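You operate a simulated robot arm through the tools that you are given. There is no shell and no other tool. Be economical: measure what you need, move in short steps, check, and stop when the job is done.

The job below is to be done with a simulated two-armed robot. You get a single attempt, and the scene is never put back.

## Task
On the laundry counter top, fold the hand towel in half and then in half again.

The check looks at the end state, three seconds after you hand in, the way a careful person would. Anything else that was tipped, shoved, dropped, spilled or broken makes it a failure. Flat cloth is picked up by pressing the open fingertips on it (5 to 10 N) and closing them slowly along it; thin cloth reads only 2 to 8 mm in the jaws.

## Robot
Two 7-joint arms with two-finger parallel grippers on one trunk, on a base that drives. Base frame: it is fixed to the floor where the robot stands at the start and does not move with it; the origin is under the middle of the robot, x ahead of it, y to its left, z up. Readings come in m, rad, newtons and seconds.
The left shoulder is at the start at [0.07, 0.134, 1.176], the right one opposite. Places, roughly: laundry counter top [0.6, 0, 0.9]. Payload 1.57 kg a hand.
Tool frame (each hand has its own): the origin (TCP) lies between the finger pads and is the grasp point; the fingertips stand 0.03 m ahead of it; z points along the fingers, y is the line along which they close. The gripper opens to 0.08 m. The fingers are 0.017 m wide and 0.012 m thick; the gripper's body (0.04 by 0.082 m) begins 0.08 m behind the TCP.
Orientation is that of the tool frame in the base frame, as a unit quaternion [w, x, y, z]. With the fingers straight down and closing along the base's y, the tool's x points along the base's -x, its y along +y and its z along -z.

## Interface
- The arms move only by the tool jog_arm. It takes "left_targets", "right_targets" or both (then of equal length, played together; a hand with none holds still); each is text: rows parted by semicolons, each of 7 numbers parted by spaces: the turn, a rotation vector about the tool's x, y, z in units of 5 degrees (1.0 is 5 degrees), then the shift along the tool's x, y, z in units of 25 mm (1.0 is 25 mm), then the closure, from 0 (fully open) to 1 (shut). In form: ax ay az dx dy dz fingers; .... A call has 1 to 8 rows; each row shifts and turns the commanded pose from where the row before left it, along the tool's axes as they then stand. A call with a number of a shift or a turn outside -1 to 1 is refused whole. A row lasts 0.2 s, in which the tool goes at most 0.05 m and 0.15 rad; a call with a longer step from one row to the next is refused whole, and so is a gripper value outside its range. A pose out of reach is approached as far as the arm can. The call stops where the force on the tool passes 40 N (or 10 N more than at its start, if that is more) or the arm is blocked; 0.2 s more then pass. The fingers move at their own pace (about 0.153 m/s each) and stop on an object; they squeeze with about 39 N. The grip force told is the motor's: it shows also when the fingers shut on nothing. Time passes only in rows, and 0.2 s behind the last, so rows that do not move let the fingers close. It gives the time, the measured TCP pose, the force on the tool (base axes), the opening and the grip force at its end, in the units of the frame above (readings bear some noise).
- Cameras (640 x 400 px; columns grow to the right, rows downward): "scene" is now at [0.1338, -0.0018, 1.3965]; the picture's right is [-0.02, -1.00, 0.00], its down [-0.66, 0.01, -0.75] and it looks along [0.75, -0.01, -0.66] (base axes); focal length 224 px, centre (320, 200). "left" rides on the left gripper at [0.072, 0.007, -0.122] in its tool frame; the picture's right is [-0.09, 1.00, 0.00], its down [-0.84, -0.08, -0.54] and it looks along [-0.54, -0.05, 0.84] (tool axes); focal length 238 px, centre (320, 200). "right" rides on the right gripper at [0.072, -0.007, -0.122] in its tool frame; the picture's right is [0.09, 1.00, 0.00], its down [-0.84, 0.08, -0.54] and it looks along [-0.54, 0.05, 0.84] (tool axes); focal length 238 px, centre (320, 200). There is no depth. A picture from a camera that has moved, and an enlarged one, comes with that camera's place and axes in the base frame and with its lens.
- snapshot(camera): a new picture of that camera. The clock stands still meanwhile.
- raise_lower(by): slides the trunk up (or, below 0, down) by that many m; the arms and the scene camera ride with it, the base frame stays. It gives what a move gives, with no picture.
- base_move(legs): drives the robot by 1 to 6 legs, each [ahead, left, turn to the left] in m, m and rad, along the robot's own axes; the way and the turn of a leg run together, so that a leg with both is an arc; at most 1.5 m and 3.142 rad a leg. The arms and the cameras ride along, it lands a little off, and it stops where it bumps. It gives what a move gives.
- head_to(pan, tilt): turns the head with the scene camera to pan (to the left, within 1.501 rad either way) and tilt (down, from -0.506 to 1.204), counted from straight ahead of the robot. It gives what a move gives.
- enlarge(camera, box): a new picture of the part [left, top, right, bottom] of that camera's present view, enlarged. The clock stands still meanwhile.
- close_job(): hands the job in; it is judged then, once.

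Work in short steps. Places have to be worked out from the pictures, the camera data and where the tool is seen: move nearer, look again, correct. Check each grasp and each placing, and mend what went wrong. You have 120 turns and 92 pictures in all, those below and enlarged ones among them. Open the grippers and draw the arms clear of the work before you hand the job in, unless the task says otherwise; then end with one line.

The tools are called after "Emit:" by a JSON object that holds its "method" and its "body". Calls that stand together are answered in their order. jog_arm: Moves the arms, as the interface text tells. Its arguments: {"type":"object","properties":{"left_targets":{"type":"string"},"right_targets":{"type":"string"}},"required":[]} The other tools are called the same way: raise_lower (by) slides the trunk up or down; base_move (legs) drives the base; head_to (pan, tilt) turns the head that bears the scene camera; snapshot (camera) takes a picture; enlarge (camera, box) takes an enlarged picture of a part of a camera's view; close_job () hands the job in.

At the start:

```text
time: 0.0
left_ee_pos: [0.4953, 0.2586, 1.1342]
left_tool_rot: [0.0, 0.0, 1.0, 0.001]
left_ft_force: [0.5, -0.3, -0.7]
left_opening: 0.08
left_grasp_force: 0.1
right_ee_pos: [0.4516, -0.2305, 1.0632]
right_tool_rot: [-0.001, -0.001, 1.0, 0.0]
right_ft_force: [0.5, 0.6, 0.7]
right_opening: 0.0803
right_grasp_force: 0.1
trunk travel left (down, up): [-0.75, 0.19]
robot x, y, heading: [-0.0015, 0.003, -0.002]
head pan, tilt: [-0.017, 0.724]
```

scene: 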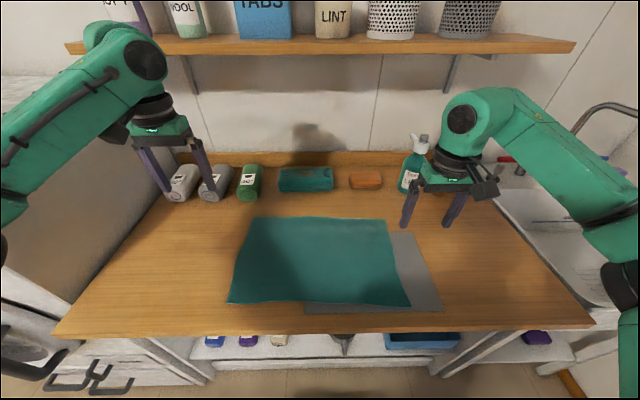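
right: 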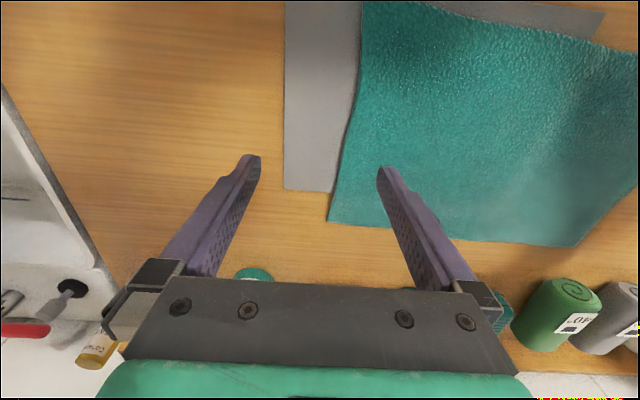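
left: 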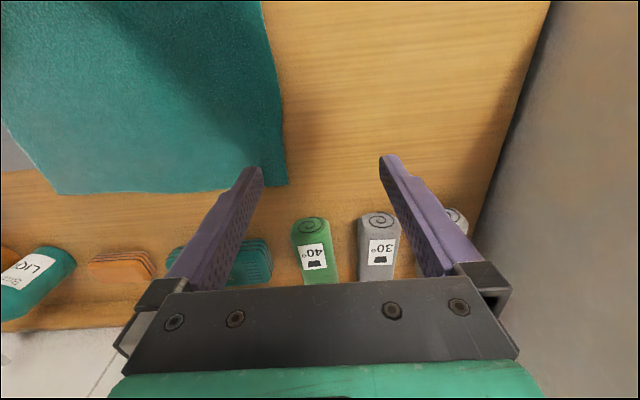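

The two views put the counter top near z≈0.91, with the towel about 0.40 m (y) by 0.26 m (x) and its near corners at about (0.35, 0.19) and (0.34, -0.20). I plan to bring both near corners forward to the far edge, then fold one end over the other. First I bring both hands above the near corners.

Emit:
{"method": "jog_arm", "body": {"left_targets": "0 0 0 0.675 -0.47 0.67 0.5;0 0 0 0.675 -0.47 0.67 0.5;0 0 0 0.675 -0.47 0.67 0.5;0 0 0 0.675 -0.47 0.67 0.5;0 0 0 0.675 -0.47 0.67 0.5;0 0 0 0.675 -0.47 0.67 0.5;0 0 0 0.675 -0.47 0.67 0.5;0 0 0 0.675 -0.47 0.67 0.5", "right_targets": "0 0 0 0.5 0.3 0.316 0.5;0 0 0 0.5 0.3 0.316 0.5;0 0 0 0.5 0.3 0.316 0.5;0 0 0 0.5 0.3 0.316 0.5;0 0 0 0.5 0.3 0.316 0.5;0 0 0 0.5 0.3 0.316 0.5;0 0 0 0.5 0.3 0.316 0.5;0 0 0 0.5 0.3 0.316 0.5"}}

Emit:
{"method": "snapshot", "body": {"camera": "scene"}}

Emit:
{"method": "snapshot", "body": {"camera": "left"}}

Emit:
{"method": "snapshot", "body": {"camera": "right"}}

```text
time: 1.8
left_ee_pos: [0.3593, 0.1622, 1.0023]
left_tool_rot: [0.0, -0.001, 1.0, 0.0]
left_ft_force: [0.4, -0.7, -0.7]
left_opening: 0.0401
left_grasp_force: 0.0
right_ee_pos: [0.3519, -0.17, 1.0013]
right_tool_rot: [0.0, 0.0, 1.0, 0.0]
right_ft_force: [-0.2, 0.2, 0.1]
right_opening: 0.04
right_grasp_force: 0.0
trunk travel left (down, up): [-0.75, 0.19]
robot x, y, heading: [0.0003, -0.0005, 0.001]
head pan, tilt: [-0.017, 0.724]
```

```text
88 pictures are left
camera scene: at [0.1331, -0.0019, 1.3966], right [-0.02, -1.0, 0.0], down [-0.66, 0.01, -0.75], along [0.75, -0.01, -0.66], focal length 224 px, centre (320, 200)
```

scene: 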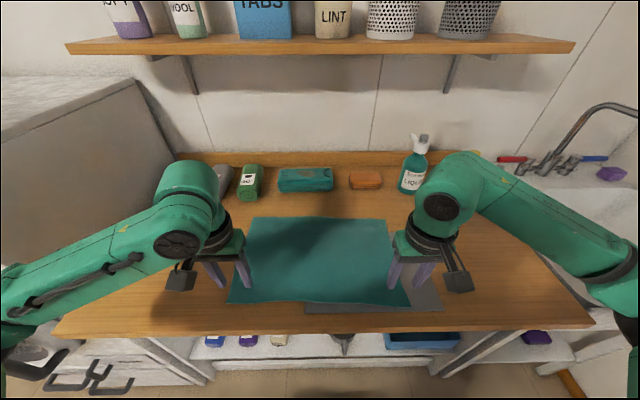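

```text
87 pictures are left
camera left: at [0.2881, 0.1682, 1.1239], right [0.09, 1.0, 0.0], down [0.84, -0.08, 0.54], along [0.54, -0.05, -0.84], focal length 238 px, centre (320, 200)
```

left: 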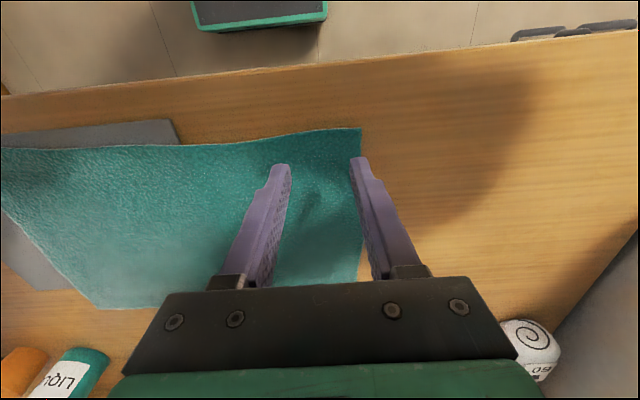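

```text
86 pictures are left
camera right: at [0.2794, -0.176, 1.1204], right [-0.09, 1.0, 0.0], down [0.84, 0.08, 0.54], along [0.54, 0.05, -0.84], focal length 238 px, centre (320, 200)
```

right: 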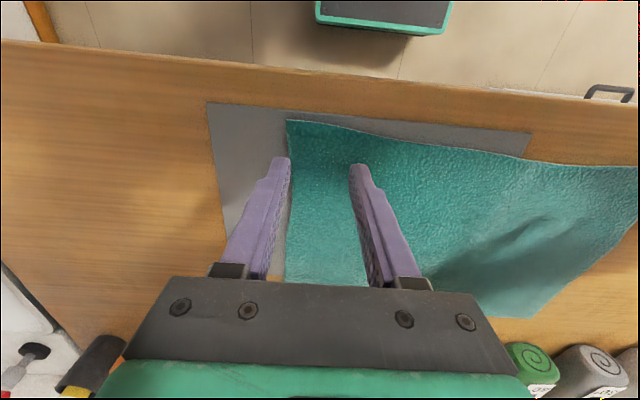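

Triangulated corners are NL (0.356, 0.201), NR (0.339, -0.201), FL (0.609, 0.198) and FR (0.596, -0.208). I line up about 10 mm inside the near edge and descend to just above the cloth.

Emit:
{"method": "jog_arm", "body": {"left_targets": "0 0 0 -0.2 0.2 0 0.62;0 0 0 -0.16 0.2 0 0.62;0 0 0 0 0 0.55 0.62;0 0 0 0 0 0.55 0.62;0 0 0 0 0 0.55 0.62;0 0 0 0 0 0.55 0.62", "right_targets": "0 0 0 0 -0.08 0 0.62;0 0 0 0 0 0 0.62;0 0 0 0 0 0.55 0.62;0 0 0 0 0 0.55 0.62;0 0 0 0 0 0.55 0.62;0 0 0 0 0 0.55 0.62"}}

Emit:
{"method": "snapshot", "body": {"camera": "left"}}

Emit:
{"method": "snapshot", "body": {"camera": "right"}}

```text
time: 3.2
left_ee_pos: [0.369, 0.1727, 0.9452]
left_tool_rot: [-0.001, -0.002, 1.0, 0.001]
left_ft_force: [-0.2, 0.1, 0.4]
left_opening: 0.0306
left_grasp_force: 0.1
right_ee_pos: [0.3539, -0.1717, 0.9446]
right_tool_rot: [0.0, 0.0, 1.0, 0.001]
right_ft_force: [-0.4, -0.8, 0.6]
right_opening: 0.0304
right_grasp_force: 0.0
trunk travel left (down, up): [-0.75, 0.19]
robot x, y, heading: [0.0033, -0.0001, 0.002]
head pan, tilt: [-0.017, 0.724]
```

```text
85 pictures are left
camera left: at [0.2981, 0.1793, 1.0678], right [0.09, 1.0, 0.0], down [0.84, -0.08, 0.54], along [0.54, -0.05, -0.84], focal length 238 px, centre (320, 200)
```

left: 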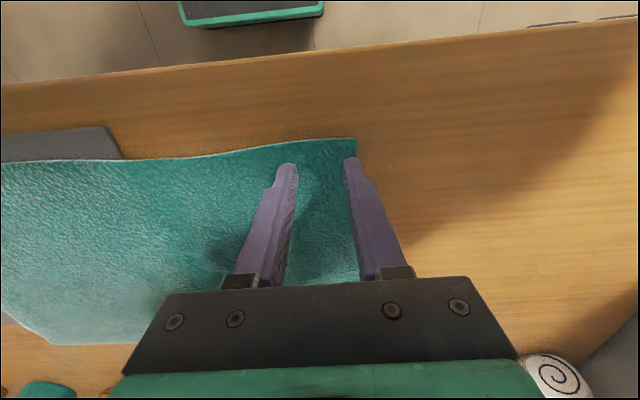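

```text
84 pictures are left
camera right: at [0.2815, -0.1776, 1.0653], right [-0.09, 1.0, 0.0], down [0.84, 0.08, 0.54], along [0.54, 0.05, -0.84], focal length 238 px, centre (320, 200)
```

right: 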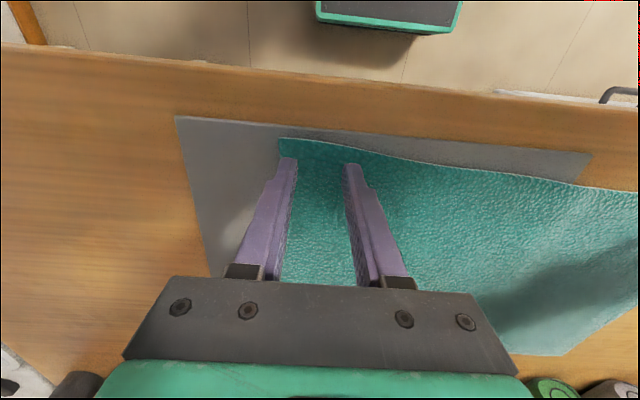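

Both hands sit near the corners. I lower gently to find contact.

Emit:
{"method": "jog_arm", "body": {"left_targets": "0 0 0 0 0 0.1 0.62;0 0 0 0 0 0.1 0.62;0 0 0 0 0 0.1 0.62", "right_targets": "0 0 0 0 0 0.1 0.62;0 0 0 0 0 0.1 0.62;0 0 0 0 0 0.1 0.62"}}

```text
time: 4.0
left_ee_pos: [0.3687, 0.1718, 0.9382]
left_tool_rot: [0.0, -0.001, 1.0, -0.001]
left_ft_force: [0.7, -0.1, 0.7]
left_opening: 0.0304
left_grasp_force: 0.1
right_ee_pos: [0.3537, -0.1717, 0.9378]
right_tool_rot: [0.002, 0.0, 1.0, -0.001]
right_ft_force: [0.2, 0.8, 3.6]
right_opening: 0.0305
right_grasp_force: 0.0
trunk travel left (down, up): [-0.75, 0.19]
robot x, y, heading: [-0.0015, 0.0002, -0.003]
head pan, tilt: [-0.017, 0.724]
```

The right hand is starting to touch (3.6 N) and the left is not, so I go a bit further with smaller steps.

Emit:
{"method": "jog_arm", "body": {"left_targets": "0 0 0 0 0 0.08 0.62;0 0 0 0 0 0.06 0.62", "right_targets": "0 0 0 0 0 0.03 0.62;0 0 0 0 0 0.02 0.62"}}

```text
time: 4.6
left_ee_pos: [0.3683, 0.1734, 0.9349]
left_tool_rot: [0.0, -0.001, 1.0, -0.001]
left_ft_force: [0.2, -0.1, 2.4]
left_opening: 0.0305
left_grasp_force: 0.1
right_ee_pos: [0.3534, -0.1725, 0.938]
right_tool_rot: [0.002, 0.0, 1.0, 0.0]
right_ft_force: [4.3, 0.1, 11.0]
right_opening: 0.0306
right_grasp_force: 0.1
trunk travel left (down, up): [-0.75, 0.19]
robot x, y, heading: [-0.0004, -0.0004, -0.003]
head pan, tilt: [-0.017, 0.724]
```

Right is at 11 N, a little high, so I ease it 0.5 mm; left goes down 1 mm more. Then I close slowly.

Emit:
{"method": "jog_arm", "body": {"left_targets": "0 0 0 0 0 0.04 0.62;0 0 0 0 0 0 0.68;0 0 0 0 0 0 0.74;0 0 0 0 0 0 0.8;0 0 0 0 0 0 0.86;0 0 0 0 0 0 0.92;0 0 0 0 0 0 1;0 0 0 0 0 0 1", "right_targets": "0 0 0 0 0 -0.02 0.62;0 0 0 0 0 0 0.68;0 0 0 0 0 0 0.74;0 0 0 0 0 0 0.8;0 0 0 0 0 0 0.86;0 0 0 0 0 0 0.92;0 0 0 0 0 0 1;0 0 0 0 0 0 1"}}

Emit:
{"method": "snapshot", "body": {"camera": "left"}}

Emit:
{"method": "snapshot", "body": {"camera": "right"}}

```text
time: 6.4
left_ee_pos: [0.3676, 0.1734, 0.9335]
left_tool_rot: [0.0, 0.0, 1.0, 0.0]
left_ft_force: [0.4, -0.2, 6.2]
left_opening: 0.0
left_grasp_force: 21.2
right_ee_pos: [0.3518, -0.1723, 0.9383]
right_tool_rot: [0.001, 0.0, 1.0, 0.0]
right_ft_force: [-1.7, -0.4, 9.0]
right_opening: 0.0
right_grasp_force: 21.5
trunk travel left (down, up): [-0.75, 0.19]
robot x, y, heading: [-0.0037, 0.0032, 0.0]
head pan, tilt: [-0.017, 0.724]
```

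```text
83 pictures are left
camera left: at [0.2968, 0.1799, 1.0557], right [0.09, 1.0, 0.0], down [0.84, -0.08, 0.54], along [0.54, -0.05, -0.84], focal length 238 px, centre (320, 200)
```

left: 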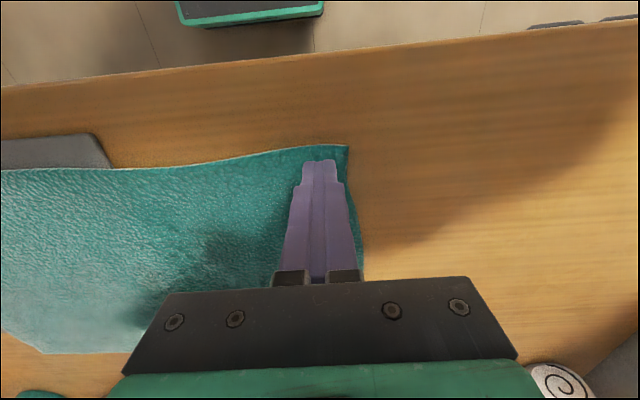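

```text
82 pictures are left
camera right: at [0.2785, -0.1781, 1.0575], right [-0.09, 1.0, 0.0], down [0.84, 0.08, 0.54], along [0.54, 0.05, -0.84], focal length 238 px, centre (320, 200)
```

right: 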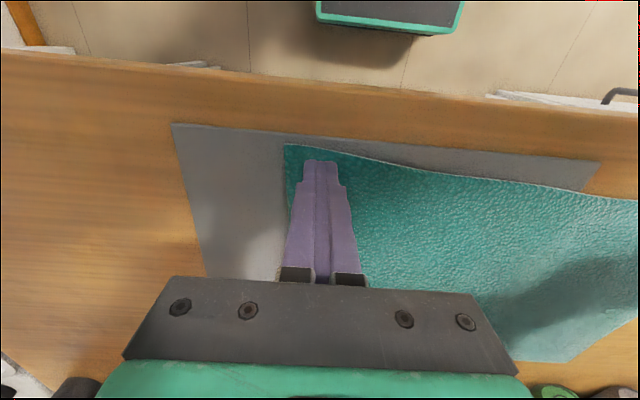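

Both openings read 0, so the cloth probably was not caught. I lift slightly to confirm.

Emit:
{"method": "jog_arm", "body": {"left_targets": "0 0 0 0 0 -0.5 1;0 0 0 0 0 -0.5 1", "right_targets": "0 0 0 0 0 -0.5 1;0 0 0 0 0 -0.5 1"}}

Emit:
{"method": "snapshot", "body": {"camera": "scene"}}

Emit:
{"method": "snapshot", "body": {"camera": "left"}}

```text
time: 7.0
left_ee_pos: [0.369, 0.1734, 0.9582]
left_tool_rot: [-0.001, -0.001, 1.0, 0.0]
left_ft_force: [0.1, 0.0, 0.0]
left_opening: 0.0002
left_grasp_force: 21.4
right_ee_pos: [0.3529, -0.1722, 0.9607]
right_tool_rot: [0.0, 0.0, 1.0, 0.0]
right_ft_force: [-0.6, -0.4, 0.3]
right_opening: 0.0
right_grasp_force: 21.0
trunk travel left (down, up): [-0.75, 0.19]
robot x, y, heading: [0.0033, -0.0008, -0.0]
head pan, tilt: [-0.017, 0.724]
```

```text
81 pictures are left
camera scene: at [0.133, -0.0018, 1.3964], right [-0.02, -1.0, 0.0], down [-0.66, 0.01, -0.75], along [0.75, -0.01, -0.66], focal length 224 px, centre (320, 200)
```

scene: 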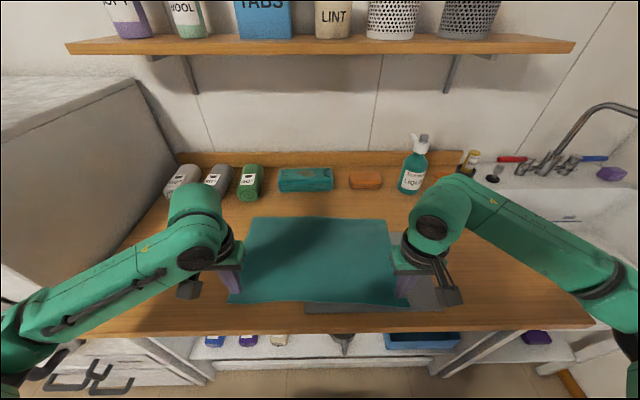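

```text
80 pictures are left
camera left: at [0.2983, 0.1802, 1.0798], right [0.09, 1.0, 0.0], down [0.84, -0.08, 0.54], along [0.54, -0.05, -0.84], focal length 238 px, centre (320, 200)
```

left: 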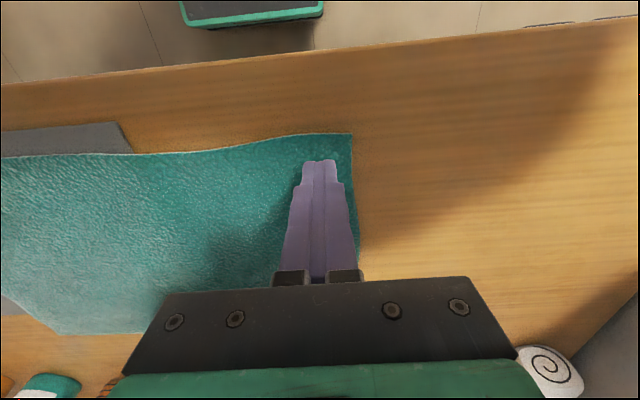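

Not caught. I retry with wider-open fingers (0.064) both on the cloth, pressing about 8 N and closing in slower steps.

Emit:
{"method": "jog_arm", "body": {"left_targets": "0 0 0 0 -0.3 0 0.2;0 0 0 0 -0.3 0 0.2;0 0 0 0 0 0 0.2;0 0 0 0 0 0.4 0.2;0 0 0 0 0 0.4 0.2;0 0 0 0 0 0.12 0.2;0 0 0 0 0 0.08 0.2;0 0 0 0 0 0 0.2", "right_targets": "0 0 0 0 0.3 0 0.2;0 0 0 0 0.3 0 0.2;0 0 0 0 0 0 0.2;0 0 0 0 0 0.4 0.2;0 0 0 0 0 0.4 0.2;0 0 0 0 0 0.1 0.2;0 0 0 0 0 0.08 0.2;0 0 0 0 0 0 0.2"}}

```text
time: 8.8
left_ee_pos: [0.3698, 0.1589, 0.934]
left_tool_rot: [0.001, -0.001, 1.0, 0.001]
left_ft_force: [1.3, 1.1, 9.1]
left_opening: 0.0639
left_grasp_force: 0.2
right_ee_pos: [0.353, -0.1581, 0.9387]
right_tool_rot: [0.001, 0.0, 1.0, 0.0]
right_ft_force: [3.1, 0.4, 4.9]
right_opening: 0.0637
right_grasp_force: 0.1
trunk travel left (down, up): [-0.75, 0.19]
robot x, y, heading: [-0.0032, -0.0002, 0.002]
head pan, tilt: [-0.017, 0.724]
```

Contact is 9 N left and 5 N right. I press the right a hair more and close slowly halfway.

Emit:
{"method": "jog_arm", "body": {"left_targets": "0 0 0 0 0 0 0.25;0 0 0 0 0 0 0.3;0 0 0 0 0 0 0.35;0 0 0 0 0 0 0.4;0 0 0 0 0 0 0.45;0 0 0 0 0 0 0.5;0 0 0 0 0 0 0.55;0 0 0 0 0 0 0.6", "right_targets": "0 0 0 0 0 0.03 0.25;0 0 0 0 0 0 0.3;0 0 0 0 0 0 0.35;0 0 0 0 0 0 0.4;0 0 0 0 0 0 0.45;0 0 0 0 0 0 0.5;0 0 0 0 0 0 0.55;0 0 0 0 0 0 0.6"}}

Emit:
{"method": "snapshot", "body": {"camera": "left"}}

Emit:
{"method": "snapshot", "body": {"camera": "right"}}

```text
time: 10.6
left_ee_pos: [0.3686, 0.1581, 0.9336]
left_tool_rot: [0.001, -0.001, 1.0, 0.0]
left_ft_force: [0.8, -2.0, 7.9]
left_opening: 0.032
left_grasp_force: 0.1
right_ee_pos: [0.3517, -0.157, 0.939]
right_tool_rot: [0.0, -0.001, 1.0, 0.0]
right_ft_force: [0.7, 2.3, 8.2]
right_opening: 0.0301
right_grasp_force: 0.1
trunk travel left (down, up): [-0.75, 0.19]
robot x, y, heading: [-0.0051, -0.0003, 0.001]
head pan, tilt: [-0.017, 0.724]
```

```text
79 pictures are left
camera left: at [0.2973, 0.165, 1.0554], right [0.09, 1.0, 0.0], down [0.84, -0.08, 0.54], along [0.54, -0.05, -0.84], focal length 238 px, centre (320, 200)
```

left: 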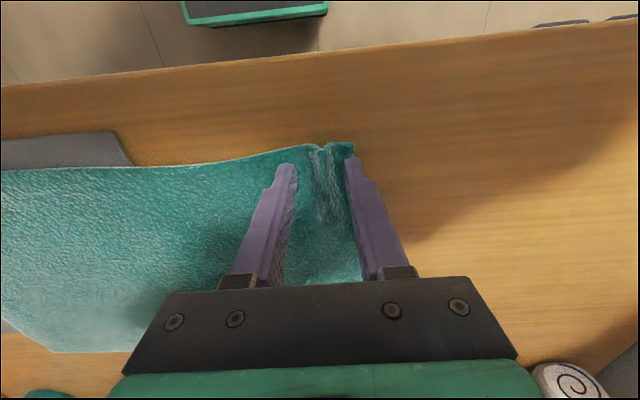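

```text
78 pictures are left
camera right: at [0.2786, -0.1634, 1.0575], right [-0.09, 1.0, 0.0], down [0.84, 0.08, 0.54], along [0.54, 0.05, -0.84], focal length 238 px, centre (320, 200)
```

right: 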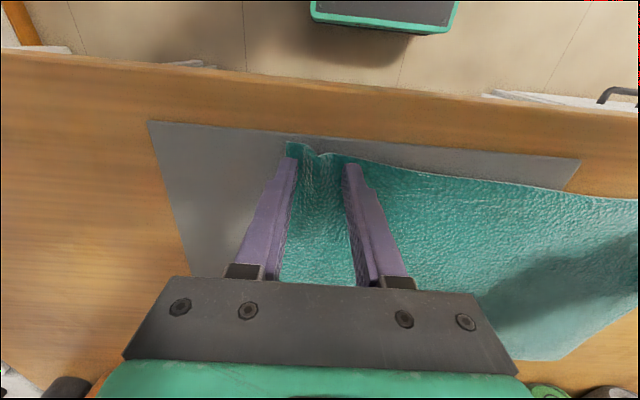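

A ridge is forming between the fingers on both sides. I continue closing slowly.

Emit:
{"method": "jog_arm", "body": {"left_targets": "0 0 0 0 0 0 0.65;0 0 0 0 0 0 0.7;0 0 0 0 0 0 0.75;0 0 0 0 0 0 0.8;0 0 0 0 0 0 0.85;0 0 0 0 0 0 0.9;0 0 0 0 0 0 1;0 0 0 0 0 0 1", "right_targets": "0 0 0 0 0 0 0.65;0 0 0 0 0 0 0.7;0 0 0 0 0 0 0.75;0 0 0 0 0 0 0.8;0 0 0 0 0 0 0.85;0 0 0 0 0 0 0.9;0 0 0 0 0 0 1;0 0 0 0 0 0 1"}}

Emit:
{"method": "snapshot", "body": {"camera": "left"}}

Emit:
{"method": "snapshot", "body": {"camera": "right"}}

```text
time: 12.4
left_ee_pos: [0.3682, 0.1572, 0.9325]
left_tool_rot: [0.001, 0.0, 1.0, -0.001]
left_ft_force: [0.0, -11.8, 6.9]
left_opening: 0.0047
left_grasp_force: 25.1
right_ee_pos: [0.3516, -0.157, 0.9377]
right_tool_rot: [0.0, -0.002, 1.0, 0.001]
right_ft_force: [-0.5, 11.2, 6.3]
right_opening: 0.0046
right_grasp_force: 25.4
trunk travel left (down, up): [-0.75, 0.19]
robot x, y, heading: [0.0013, -0.0026, 0.004]
head pan, tilt: [-0.017, 0.724]
```

```text
77 pictures are left
camera left: at [0.2973, 0.1646, 1.0554], right [0.09, 1.0, 0.0], down [0.84, -0.08, 0.54], along [0.54, -0.05, -0.84], focal length 238 px, centre (320, 200)
```

left: 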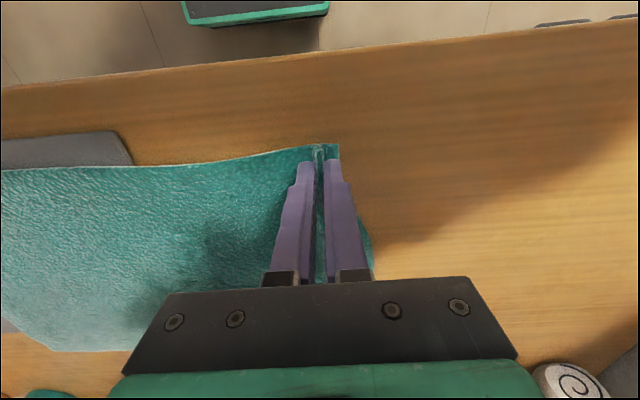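

```text
76 pictures are left
camera right: at [0.2786, -0.1631, 1.0575], right [-0.09, 1.0, 0.0], down [0.84, 0.08, 0.54], along [0.54, 0.05, -0.84], focal length 238 px, centre (320, 200)
```

right: 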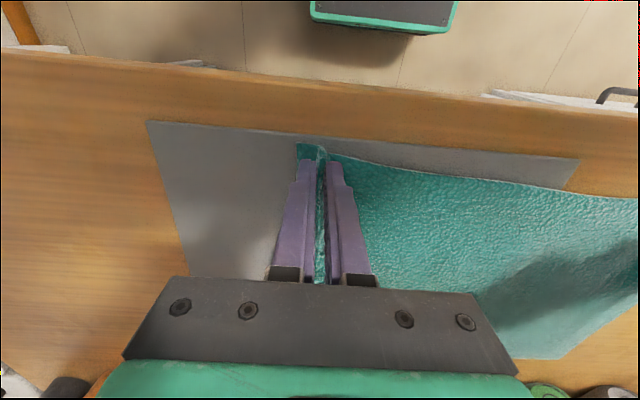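

Both corners are gripped (4.6 mm). I make the first half of the fold arc (radius about 0.115 m about the fold line).

Emit:
{"method": "jog_arm", "body": {"left_targets": "0 0 0 -0.089 0 -0.9 1;0 0 0 -0.262 0 -0.865 1;0 0 0 -0.426 0 -0.797 1;0 0 0 -0.574 0 -0.699 1;0 0 0 -0.699 0 -0.574 1;0 0 0 -0.797 0 -0.426 1;0 0 0 -0.865 0 -0.262 1;0 0 0 -0.9 0 -0.089 1", "right_targets": "0 0 0 -0.089 0 -0.9 1;0 0 0 -0.262 0 -0.865 1;0 0 0 -0.426 0 -0.797 1;0 0 0 -0.574 0 -0.699 1;0 0 0 -0.699 0 -0.574 1;0 0 0 -0.797 0 -0.426 1;0 0 0 -0.865 0 -0.262 1;0 0 0 -0.9 0 -0.089 1"}}

Emit:
{"method": "snapshot", "body": {"camera": "scene"}}

```text
time: 14.2
left_ee_pos: [0.4858, 0.1602, 1.0478]
left_tool_rot: [-0.001, 0.0, 1.0, -0.001]
left_ft_force: [0.3, -12.3, -0.8]
left_opening: 0.0043
left_grasp_force: 25.2
right_ee_pos: [0.4686, -0.1577, 1.0507]
right_tool_rot: [-0.001, -0.001, 1.0, 0.0]
right_ft_force: [0.9, 12.3, -0.3]
right_opening: 0.0047
right_grasp_force: 25.2
trunk travel left (down, up): [-0.75, 0.19]
robot x, y, heading: [-0.0009, -0.0002, -0.0]
head pan, tilt: [-0.017, 0.724]
```

```text
75 pictures are left
camera scene: at [0.1356, -0.0019, 1.3962], right [-0.02, -1.0, 0.0], down [-0.66, 0.01, -0.75], along [0.75, -0.01, -0.66], focal length 224 px, centre (320, 200)
```

scene: 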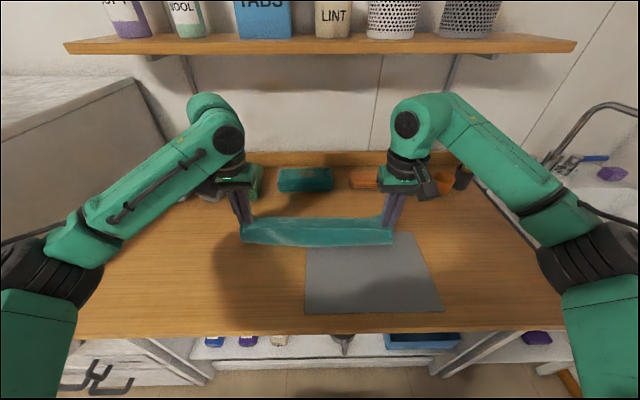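

The near half has come up. I check how the lower half lies.

Emit:
{"method": "enlarge", "body": {"camera": "scene", "box": [200, 160, 440, 310]}}

Emit:
{"method": "snapshot", "body": {"camera": "left"}}

Emit:
{"method": "snapshot", "body": {"camera": "right"}}

```text
2.67 times, centred on (320, 235) of scene
camera zoom: at [0.1356, -0.0019, 1.3962], right [-0.02, -1.0, 0.0], down [-0.66, 0.01, -0.75], along [0.75, -0.01, -0.66], focal length 596 px, centre (320, 107)
```

zoom: 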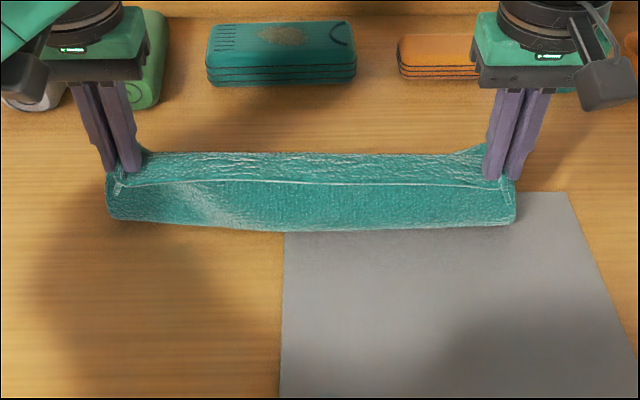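

```text
73 pictures are left
camera left: at [0.4147, 0.1663, 1.1698], right [0.09, 1.0, 0.0], down [0.84, -0.08, 0.54], along [0.54, -0.05, -0.84], focal length 238 px, centre (320, 200)
```

left: 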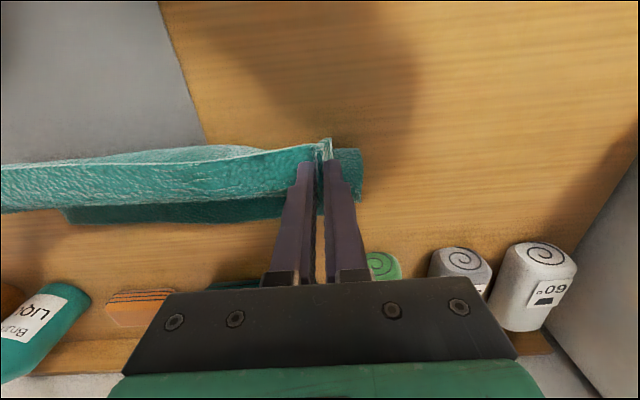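

```text
72 pictures are left
camera right: at [0.3966, -0.164, 1.1708], right [-0.09, 1.0, 0.0], down [0.84, 0.08, 0.54], along [0.54, 0.05, -0.84], focal length 238 px, centre (320, 200)
```

right: 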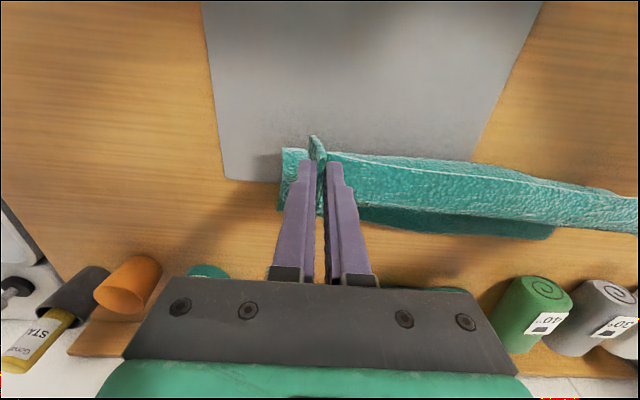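

The flap hangs cleanly with the lower half flat behind it. I carry on down toward the far edge, ending slightly above the surface.

Emit:
{"method": "jog_arm", "body": {"left_targets": "0 0 0 -0.9 0 0.089 1;0 0 0 -0.865 0 0.262 1;0 0 0 -0.797 0 0.426 1;0 0 0 -0.699 0 0.574 1;0 0 0 -0.574 0 0.699 1;0 0 0 -0.426 0 0.797 1;0 0 0 -0.2 0 0.865 1;0 0 0 0 0 0.55 1", "right_targets": "0 0 0 -0.9 0 0.089 1;0 0 0 -0.865 0 0.262 1;0 0 0 -0.797 0 0.426 1;0 0 0 -0.699 0 0.574 1;0 0 0 -0.574 0 0.699 1;0 0 0 -0.426 0 0.797 1;0 0 0 -0.3 0 0.865 1;0 0 0 -0.1 0 0.55 1"}}

Emit:
{"method": "enlarge", "body": {"camera": "scene", "box": [200, 160, 440, 310]}}

Emit:
{"method": "snapshot", "body": {"camera": "left"}}

Emit:
{"method": "snapshot", "body": {"camera": "right"}}

```text
time: 16.0
left_ee_pos: [0.5973, 0.1577, 0.9429]
left_tool_rot: [0.001, -0.001, 1.0, -0.001]
left_ft_force: [0.3, -10.2, 2.2]
left_opening: 0.0044
left_grasp_force: 24.6
right_ee_pos: [0.5855, -0.1581, 0.9452]
right_tool_rot: [0.001, -0.001, 1.0, 0.001]
right_ft_force: [-0.8, 9.0, 1.8]
right_opening: 0.0047
right_grasp_force: 25.0
trunk travel left (down, up): [-0.75, 0.19]
robot x, y, heading: [-0.0027, 0.0002, -0.003]
head pan, tilt: [-0.017, 0.724]
```

```text
2.67 times, centred on (320, 235) of scene
camera zoom: at [0.1333, -0.002, 1.3966], right [-0.02, -1.0, 0.0], down [-0.66, 0.01, -0.75], along [0.75, -0.01, -0.66], focal length 596 px, centre (320, 107)
```

zoom: 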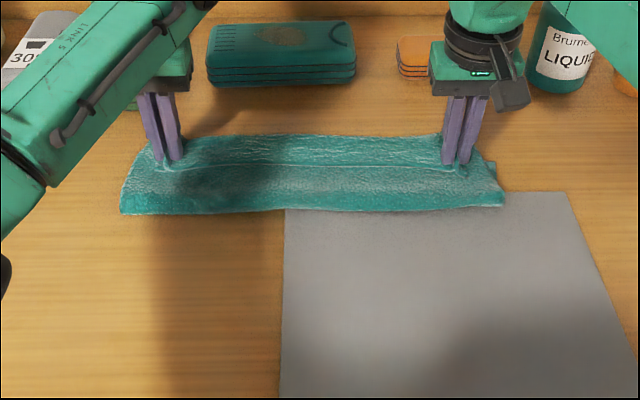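

```text
70 pictures are left
camera left: at [0.5264, 0.1642, 1.0649], right [0.09, 1.0, 0.0], down [0.84, -0.08, 0.54], along [0.54, -0.05, -0.84], focal length 238 px, centre (320, 200)
```

left: 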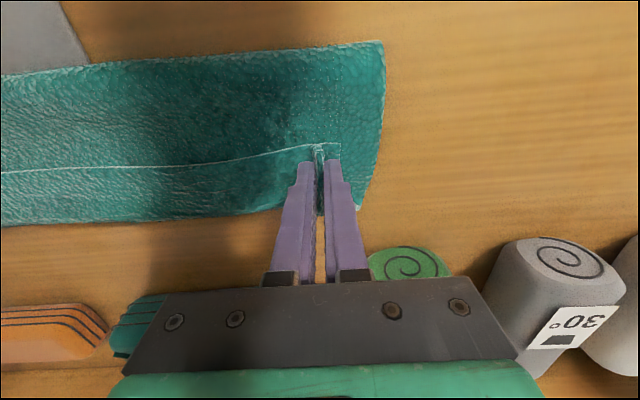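

```text
69 pictures are left
camera right: at [0.5116, -0.1635, 1.065], right [-0.09, 1.0, 0.0], down [0.84, 0.08, 0.54], along [0.54, 0.05, -0.84], focal length 238 px, centre (320, 200)
```

right: 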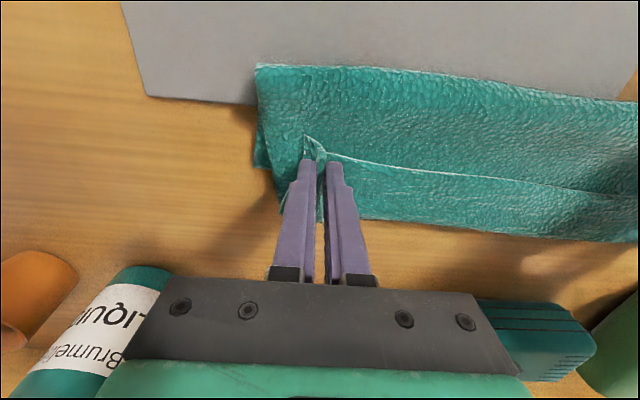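

Because the fingers stay vertical, the hem is doubled back on itself, which is a poor fold. I'll undo it by reversing the arc, then refold from far edge to near edge, where the wrists can tip with the cloth.

Emit:
{"method": "jog_arm", "body": {"left_targets": "0 0 0 0 0 -0.55 1;0 0 0 0.2 0 -0.865 1;0 0 0 0.426 0 -0.797 1;0 0 0 0.574 0 -0.699 1;0 0 0 0.699 0 -0.574 1;0 0 0 0.797 0 -0.426 1;0 0 0 0.865 0 -0.262 1;0 0 0 0.9 0 -0.089 1", "right_targets": "0 0 0 0.1 0 -0.55 1;0 0 0 0.3 0 -0.865 1;0 0 0 0.426 0 -0.797 1;0 0 0 0.574 0 -0.699 1;0 0 0 0.699 0 -0.574 1;0 0 0 0.797 0 -0.426 1;0 0 0 0.865 0 -0.262 1;0 0 0 0.9 0 -0.089 1"}}

Emit:
{"method": "jog_arm", "body": {"left_targets": "0 0 0 0.9 0 0.089 1;0 0 0 0.865 0 0.262 1;0 0 0 0.797 0 0.426 1;0 0 0 0.699 0 0.574 1;0 0 0 0.574 0 0.699 1;0 0 0 0.426 0 0.797 1;0 0 0 0.262 0 0.865 1;0 0 0 0.089 0 0.7 1", "right_targets": "0 0 0 0.9 0 0.089 1;0 0 0 0.865 0 0.262 1;0 0 0 0.797 0 0.426 1;0 0 0 0.699 0 0.574 1;0 0 0 0.574 0 0.699 1;0 0 0 0.426 0 0.797 1;0 0 0 0.262 0 0.865 1;0 0 0 0.089 0 0.5 1"}}

Emit:
{"method": "snapshot", "body": {"camera": "scene"}}

Emit:
{"method": "snapshot", "body": {"camera": "left"}}

```text
time: 17.8
left_ee_pos: [0.4828, 0.1589, 1.0492]
left_tool_rot: [0.001, -0.001, 1.0, 0.0]
left_ft_force: [0.2, -10.3, -1.0]
left_opening: 0.0045
left_grasp_force: 25.2
right_ee_pos: [0.4649, -0.1554, 1.0507]
right_tool_rot: [0.0, 0.0, 1.0, 0.0]
right_ft_force: [0.5, 10.5, 0.7]
right_opening: 0.0049
right_grasp_force: 25.1
trunk travel left (down, up): [-0.75, 0.19]
robot x, y, heading: [0.0013, -0.003, 0.0]
head pan, tilt: [-0.017, 0.724]
```

```text
time: 19.6
left_ee_pos: [0.3702, 0.1578, 0.9375]
left_tool_rot: [-0.001, -0.001, 1.0, -0.001]
left_ft_force: [0.1, -10.7, 0.6]
left_opening: 0.0045
left_grasp_force: 24.9
right_ee_pos: [0.3533, -0.1574, 0.9463]
right_tool_rot: [0.0, 0.0, 1.0, 0.001]
right_ft_force: [0.4, 10.4, 0.4]
right_opening: 0.0047
right_grasp_force: 25.0
trunk travel left (down, up): [-0.75, 0.19]
robot x, y, heading: [0.0003, -0.0022, -0.001]
head pan, tilt: [-0.017, 0.724]
```

```text
68 pictures are left
camera scene: at [0.134, -0.0016, 1.3965], right [-0.02, -1.0, 0.0], down [-0.66, 0.01, -0.75], along [0.75, -0.01, -0.66], focal length 224 px, centre (320, 200)
```

scene: 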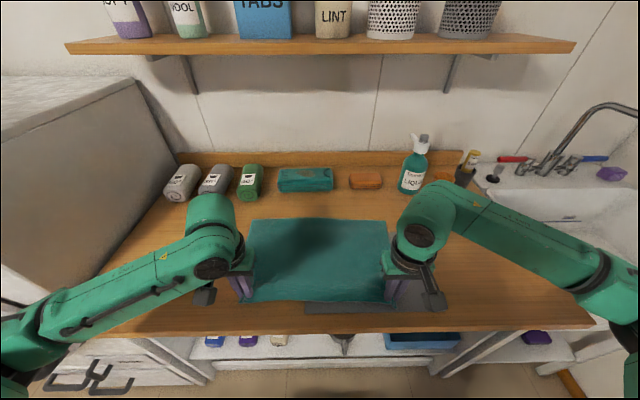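

```text
67 pictures are left
camera left: at [0.2991, 0.165, 1.0596], right [0.09, 1.0, 0.0], down [0.84, -0.08, 0.54], along [0.54, -0.05, -0.84], focal length 238 px, centre (320, 200)
```

left: 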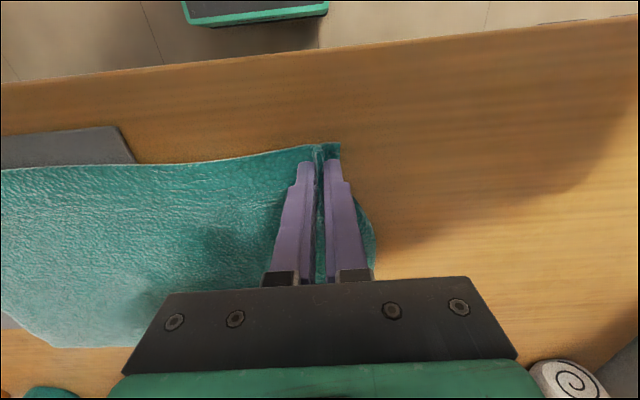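

The towel is back flat. I release by opening slowly, then lift and move the hands up toward the far corners.

Emit:
{"method": "jog_arm", "body": {"left_targets": "0 0 0 0 0 0 0.8;0 0 0 0 0 0 0.6;0 0 0 0 0 0 0.4;0 0 0 0 0 0 0.2;0 0 0 0 0 -0.5 0.2;0 0 0 0 0 -1 0.2;0 0 0 0 0 -1 0.2;0 0 0 0 0 -1 0.2", "right_targets": "0 0 0 0 0 0.3 0.8;0 0 0 0 0 0 0.6;0 0 0 0 0 0 0.4;0 0 0 0 0 0 0.2;0 0 0 0 0 -0.5 0.2;0 0 0 0 0 -1 0.2;0 0 0 0 0 -1 0.2;0 0 0 0 0 -1 0.2"}}

Emit:
{"method": "jog_arm", "body": {"left_targets": "0 0 0 -1 0 0 0.2;0 0 0 -1 0 0 0.2;0 0 0 -1 0 0 0.2;0 0 0 -1 0 0 0.2;0 0 0 -1 0 0 0.2;0 0 0 -1 0 0 0.2;0 0 0 -1 0 0 0.2;0 0 0 -1 0 0 0.2", "right_targets": "0 0 0 -1 0 0 0.2;0 0 0 -1 0 0 0.2;0 0 0 -1 0 0 0.2;0 0 0 -1 0 0 0.2;0 0 0 -1 0 0 0.2;0 0 0 -1 0 0 0.2;0 0 0 -1 0 0 0.2;0 0 0 -1 0 0 0.2"}}

Emit:
{"method": "snapshot", "body": {"camera": "scene"}}

Emit:
{"method": "snapshot", "body": {"camera": "left"}}

Emit:
{"method": "snapshot", "body": {"camera": "right"}}

```text
time: 21.4
left_ee_pos: [0.3696, 0.1601, 1.027]
left_tool_rot: [0.0, -0.001, 1.0, 0.0]
left_ft_force: [0.2, 0.7, -0.2]
left_opening: 0.064
left_grasp_force: 0.1
right_ee_pos: [0.3521, -0.1576, 1.0264]
right_tool_rot: [0.0, 0.0, 1.0, 0.0]
right_ft_force: [1.9, 0.6, 1.0]
right_opening: 0.0638
right_grasp_force: 0.0
trunk travel left (down, up): [-0.75, 0.19]
robot x, y, heading: [0.0002, 0.0008, 0.0]
head pan, tilt: [-0.017, 0.724]
```

```text
time: 23.2
left_ee_pos: [0.5715, 0.1591, 1.0242]
left_tool_rot: [0.0, -0.001, 1.0, 0.0]
left_ft_force: [0.5, 0.2, 0.5]
left_opening: 0.064
left_grasp_force: 0.0
right_ee_pos: [0.5551, -0.156, 1.0238]
right_tool_rot: [-0.001, -0.001, 1.0, 0.0]
right_ft_force: [0.5, 0.4, 0.1]
right_opening: 0.064
right_grasp_force: 0.1
trunk travel left (down, up): [-0.75, 0.19]
robot x, y, heading: [0.0037, -0.0021, 0.001]
head pan, tilt: [-0.017, 0.724]
```

```text
66 pictures are left
camera scene: at [0.1356, -0.0021, 1.3962], right [-0.02, -1.0, 0.0], down [-0.66, 0.01, -0.75], along [0.75, -0.01, -0.66], focal length 224 px, centre (320, 200)
```

scene: 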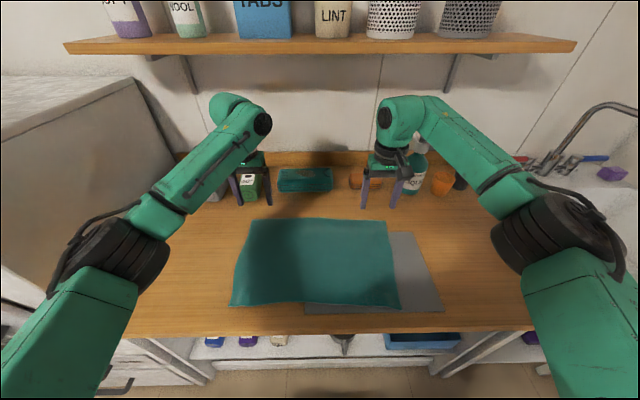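

```text
65 pictures are left
camera left: at [0.5007, 0.1655, 1.1469], right [0.09, 1.0, 0.0], down [0.84, -0.08, 0.54], along [0.54, -0.05, -0.84], focal length 238 px, centre (320, 200)
```

left: 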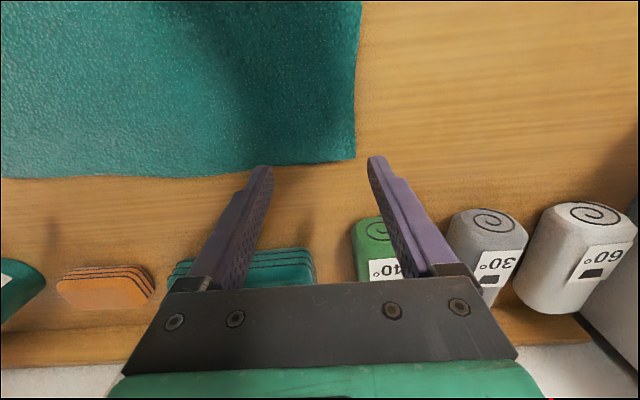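

```text
64 pictures are left
camera right: at [0.482, -0.1632, 1.1441], right [-0.09, 1.0, 0.0], down [0.84, 0.08, 0.54], along [0.54, 0.05, -0.84], focal length 238 px, centre (320, 200)
```

right: 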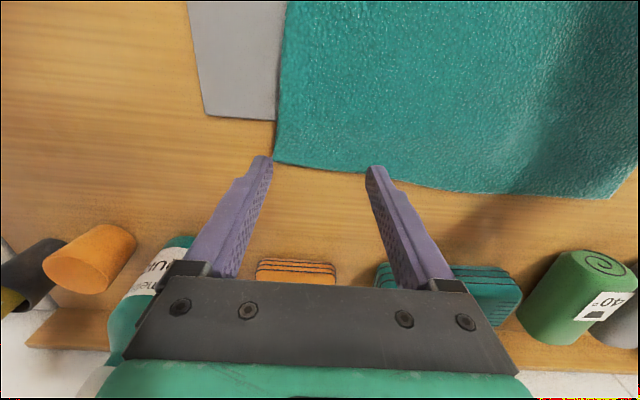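

Far corners are at (0.605, 0.196) and (0.590, -0.203). I position the open fingers just inside the far edge and lower to just above it.

Emit:
{"method": "jog_arm", "body": {"left_targets": "0 0 0 -0.5 -0.12 0 0.2;0 0 0 -0.48 -0.12 0 0.2;0 0 0 0 0 0.79 0.2;0 0 0 0 0 0.79 0.2;0 0 0 0 0 0.79 0.2;0 0 0 0 0 0.79 0.2", "right_targets": "0 0 0 -0.55 -0.02 0 0.2;0 0 0 -0.53 -0.02 0 0.2;0 0 0 0 0 0.79 0.2;0 0 0 0 0 0.79 0.2;0 0 0 0 0 0.79 0.2;0 0 0 0 0 0.79 0.2"}}

Emit:
{"method": "snapshot", "body": {"camera": "left"}}

Emit:
{"method": "snapshot", "body": {"camera": "right"}}

```text
time: 24.6
left_ee_pos: [0.5954, 0.1522, 0.9462]
left_tool_rot: [0.0, -0.001, 1.0, -0.001]
left_ft_force: [-0.2, 1.2, 0.3]
left_opening: 0.0642
left_grasp_force: 0.0
right_ee_pos: [0.5798, -0.1595, 0.9452]
right_tool_rot: [0.0, 0.0, 1.0, -0.001]
right_ft_force: [-0.7, -0.4, 0.0]
right_opening: 0.0639
right_grasp_force: 0.1
trunk travel left (down, up): [-0.75, 0.19]
robot x, y, heading: [-0.0017, 0.0014, -0.0]
head pan, tilt: [-0.017, 0.724]
```

```text
63 pictures are left
camera left: at [0.5243, 0.1583, 1.0684], right [0.09, 1.0, 0.0], down [0.84, -0.08, 0.54], along [0.54, -0.05, -0.84], focal length 238 px, centre (320, 200)
```

left: 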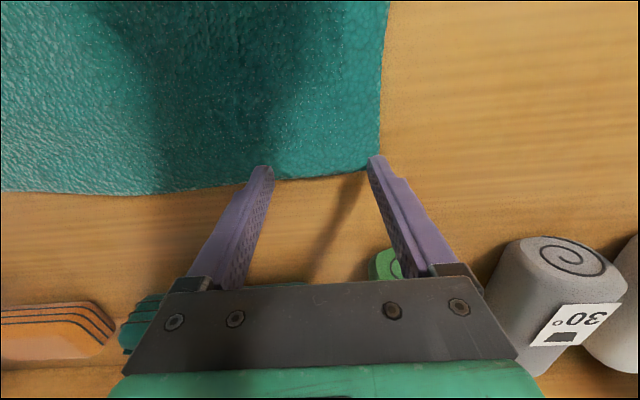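

```text
62 pictures are left
camera right: at [0.5082, -0.1652, 1.0666], right [-0.09, 1.0, 0.0], down [0.84, 0.08, 0.54], along [0.54, 0.05, -0.84], focal length 238 px, centre (320, 200)
```

right: 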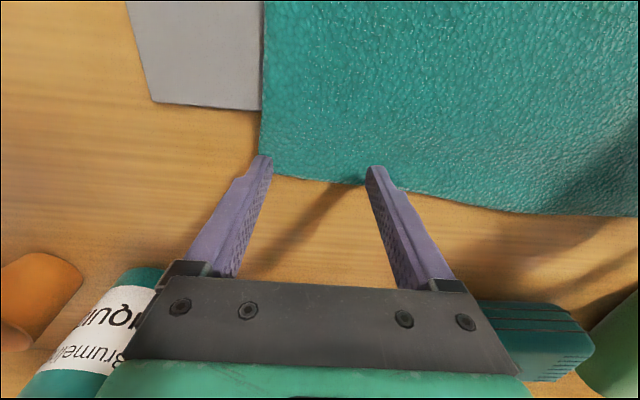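

The outer fingers sit right at the side edge, so I shift both inward 8 mm and descend to touch.

Emit:
{"method": "jog_arm", "body": {"left_targets": "0 0 0 0 -0.32 0 0.2;0 0 0 0 0 0.2 0.2;0 0 0 0 0 0.15 0.2;0 0 0 0 0 0.07 0.2", "right_targets": "0 0 0 0 0.32 0 0.2;0 0 0 0 0 0.2 0.2;0 0 0 0 0 0.15 0.2;0 0 0 0 0 0.07 0.2"}}

```text
time: 25.6
left_ee_pos: [0.5948, 0.1436, 0.9355]
left_tool_rot: [0.0, -0.001, 1.0, 0.0]
left_ft_force: [0.0, 0.3, -1.3]
left_opening: 0.064
left_grasp_force: 0.1
right_ee_pos: [0.5791, -0.1511, 0.9361]
right_tool_rot: [0.0, 0.0, 1.0, 0.0]
right_ft_force: [-0.4, 0.5, 0.4]
right_opening: 0.0638
right_grasp_force: 0.0
trunk travel left (down, up): [-0.75, 0.19]
robot x, y, heading: [-0.0031, -0.0028, 0.004]
head pan, tilt: [-0.017, 0.724]
```

No contact yet, so I go down another 2 mm in fine steps.

Emit:
{"method": "jog_arm", "body": {"left_targets": "0 0 0 0 0 0.05 0.2;0 0 0 0 0 0.04 0.2;0 0 0 0 0 0 0.2", "right_targets": "0 0 0 0 0 0.05 0.2;0 0 0 0 0 0.04 0.2;0 0 0 0 0 0 0.2"}}

```text
time: 26.4
left_ee_pos: [0.593, 0.1441, 0.9342]
left_tool_rot: [0.001, -0.001, 1.0, 0.0]
left_ft_force: [2.1, -0.5, 4.6]
left_opening: 0.064
left_grasp_force: 0.1
right_ee_pos: [0.5792, -0.1507, 0.9345]
right_tool_rot: [0.0, 0.0, 1.0, 0.001]
right_ft_force: [0.2, 0.3, 2.5]
right_opening: 0.0638
right_grasp_force: 0.0
trunk travel left (down, up): [-0.75, 0.19]
robot x, y, heading: [-0.0019, -0.0039, 0.002]
head pan, tilt: [-0.017, 0.724]
```

Contact is beginning. I press slightly more (target 8 N) and start the slow close.

Emit:
{"method": "jog_arm", "body": {"left_targets": "0 0 0 0 0 0.03 0.2;0 0 0 0 0 0 0.25;0 0 0 0 0 0 0.3;0 0 0 0 0 0 0.35;0 0 0 0 0 0 0.4;0 0 0 0 0 0 0.45;0 0 0 0 0 0 0.5;0 0 0 0 0 0 0.55", "right_targets": "0 0 0 0 0 0.045 0.2;0 0 0 0 0 0 0.25;0 0 0 0 0 0 0.3;0 0 0 0 0 0 0.35;0 0 0 0 0 0 0.4;0 0 0 0 0 0 0.45;0 0 0 0 0 0 0.5;0 0 0 0 0 0 0.55"}}

Emit:
{"method": "jog_arm", "body": {"left_targets": "0 0 0 0 0 0 0.6;0 0 0 0 0 0 0.66;0 0 0 0 0 0 0.72;0 0 0 0 0 0 0.78;0 0 0 0 0 0 0.84;0 0 0 0 0 0 0.9;0 0 0 0 0 0 1;0 0 0 0 0 0 1", "right_targets": "0 0 0 0 0 0 0.6;0 0 0 0 0 0 0.66;0 0 0 0 0 0 0.72;0 0 0 0 0 0 0.78;0 0 0 0 0 0 0.84;0 0 0 0 0 0 0.9;0 0 0 0 0 0 1;0 0 0 0 0 0 1"}}

Emit:
{"method": "snapshot", "body": {"camera": "left"}}

Emit:
{"method": "snapshot", "body": {"camera": "right"}}

```text
time: 28.2
left_ee_pos: [0.5926, 0.1455, 0.9344]
left_tool_rot: [0.0, 0.0, 1.0, 0.001]
left_ft_force: [-0.5, -0.1, 7.8]
left_opening: 0.0343
left_grasp_force: 0.0
right_ee_pos: [0.579, -0.1502, 0.9339]
right_tool_rot: [0.001, 0.0, 1.0, 0.0]
right_ft_force: [0.7, 0.1, 4.1]
right_opening: 0.0352
right_grasp_force: 0.1
trunk travel left (down, up): [-0.75, 0.19]
robot x, y, heading: [-0.0027, 0.0008, -0.004]
head pan, tilt: [-0.017, 0.724]
```

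```text
time: 30.0
left_ee_pos: [0.5925, 0.1433, 0.9336]
left_tool_rot: [0.001, 0.0, 1.0, -0.001]
left_ft_force: [0.3, -6.6, 8.0]
left_opening: 0.0044
left_grasp_force: 24.7
right_ee_pos: [0.5791, -0.1493, 0.9345]
right_tool_rot: [0.001, -0.001, 1.0, 0.001]
right_ft_force: [-0.3, 7.8, 3.6]
right_opening: 0.0032
right_grasp_force: 24.2
trunk travel left (down, up): [-0.75, 0.19]
robot x, y, heading: [0.0028, 0.0019, -0.002]
head pan, tilt: [-0.017, 0.724]
```

```text
61 pictures are left
camera left: at [0.521, 0.1509, 1.0555], right [0.09, 1.0, 0.0], down [0.84, -0.08, 0.54], along [0.54, -0.05, -0.84], focal length 238 px, centre (320, 200)
```

left: 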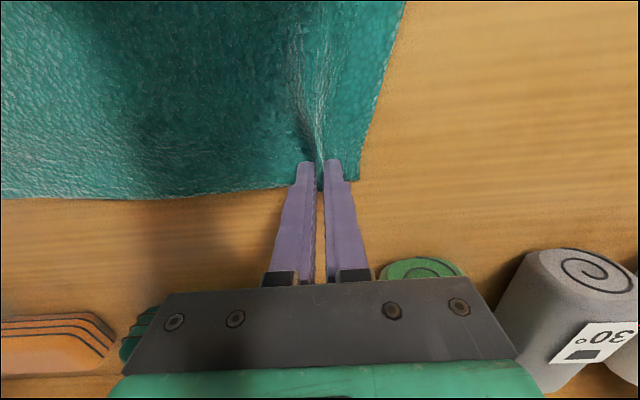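

```text
60 pictures are left
camera right: at [0.5058, -0.1563, 1.0543], right [-0.09, 1.0, 0.0], down [0.84, 0.08, 0.54], along [0.54, 0.05, -0.84], focal length 238 px, centre (320, 200)
```

right: 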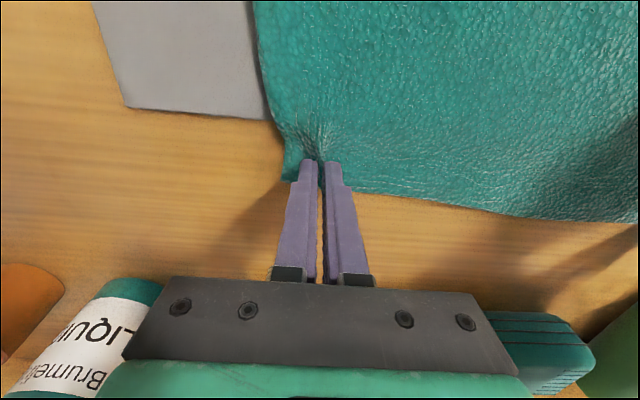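

Both far corners are gripped. I begin the fold arc toward the robot, pitching the wrists with the cloth.

Emit:
{"method": "jog_arm", "body": {"left_targets": "0 -0.75 0 0.087 0 -0.886 1;0 -0.75 0 0.202 0 -0.867 1;0 -0.75 0 0.313 0 -0.833 1;0 -0.75 0 0.419 0 -0.785 1;0 -0.75 0 0.518 0 -0.724 1;0 -0.75 0 0.608 0 -0.65 1;0 -0.75 0 0.688 0 -0.565 1;0 -0.75 0 0.756 0 -0.47 1", "right_targets": "0 -0.75 0 0.087 0 -0.886 1;0 -0.75 0 0.202 0 -0.867 1;0 -0.75 0 0.313 0 -0.833 1;0 -0.75 0 0.419 0 -0.785 1;0 -0.75 0 0.518 0 -0.724 1;0 -0.75 0 0.608 0 -0.65 1;0 -0.75 0 0.688 0 -0.565 1;0 -0.75 0 0.756 0 -0.47 1"}}

Emit:
{"method": "snapshot", "body": {"camera": "scene"}}

Emit:
{"method": "snapshot", "body": {"camera": "left"}}

```text
time: 31.8
left_ee_pos: [0.478, 0.1454, 1.0475]
left_tool_rot: [0.26, 0.0, 0.966, -0.001]
left_ft_force: [-0.7, -7.9, 0.5]
left_opening: 0.0047
left_grasp_force: 25.2
right_ee_pos: [0.4648, -0.1502, 1.0474]
right_tool_rot: [0.261, 0.0, 0.965, -0.001]
right_ft_force: [0.5, 8.2, -0.6]
right_opening: 0.0033
right_grasp_force: 24.7
trunk travel left (down, up): [-0.75, 0.19]
robot x, y, heading: [-0.0019, 0.0017, 0.0]
head pan, tilt: [-0.017, 0.724]
```

```text
59 pictures are left
camera scene: at [0.131, -0.0018, 1.3968], right [-0.02, -1.0, 0.0], down [-0.66, 0.01, -0.75], along [0.75, -0.01, -0.66], focal length 224 px, centre (320, 200)
```

scene: 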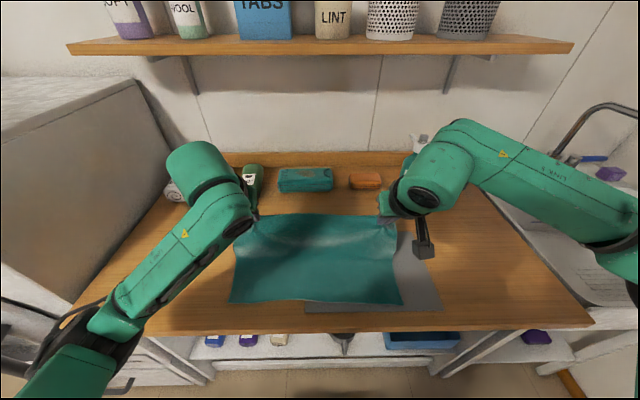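

```text
58 pictures are left
camera left: at [0.3564, 0.1518, 1.1167], right [0.08, 1.0, 0.05], down [0.45, -0.08, 0.89], along [0.89, -0.05, -0.46], focal length 238 px, centre (320, 200)
```

left: 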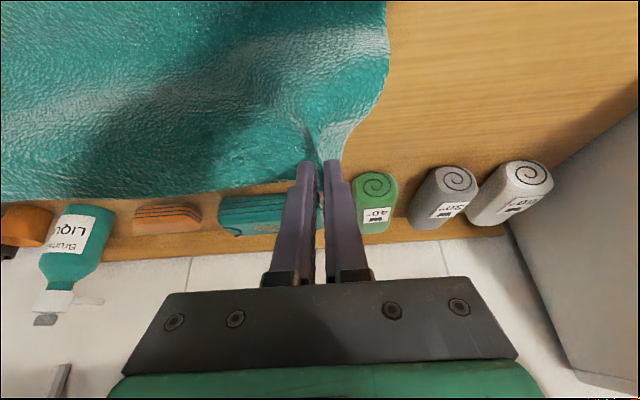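

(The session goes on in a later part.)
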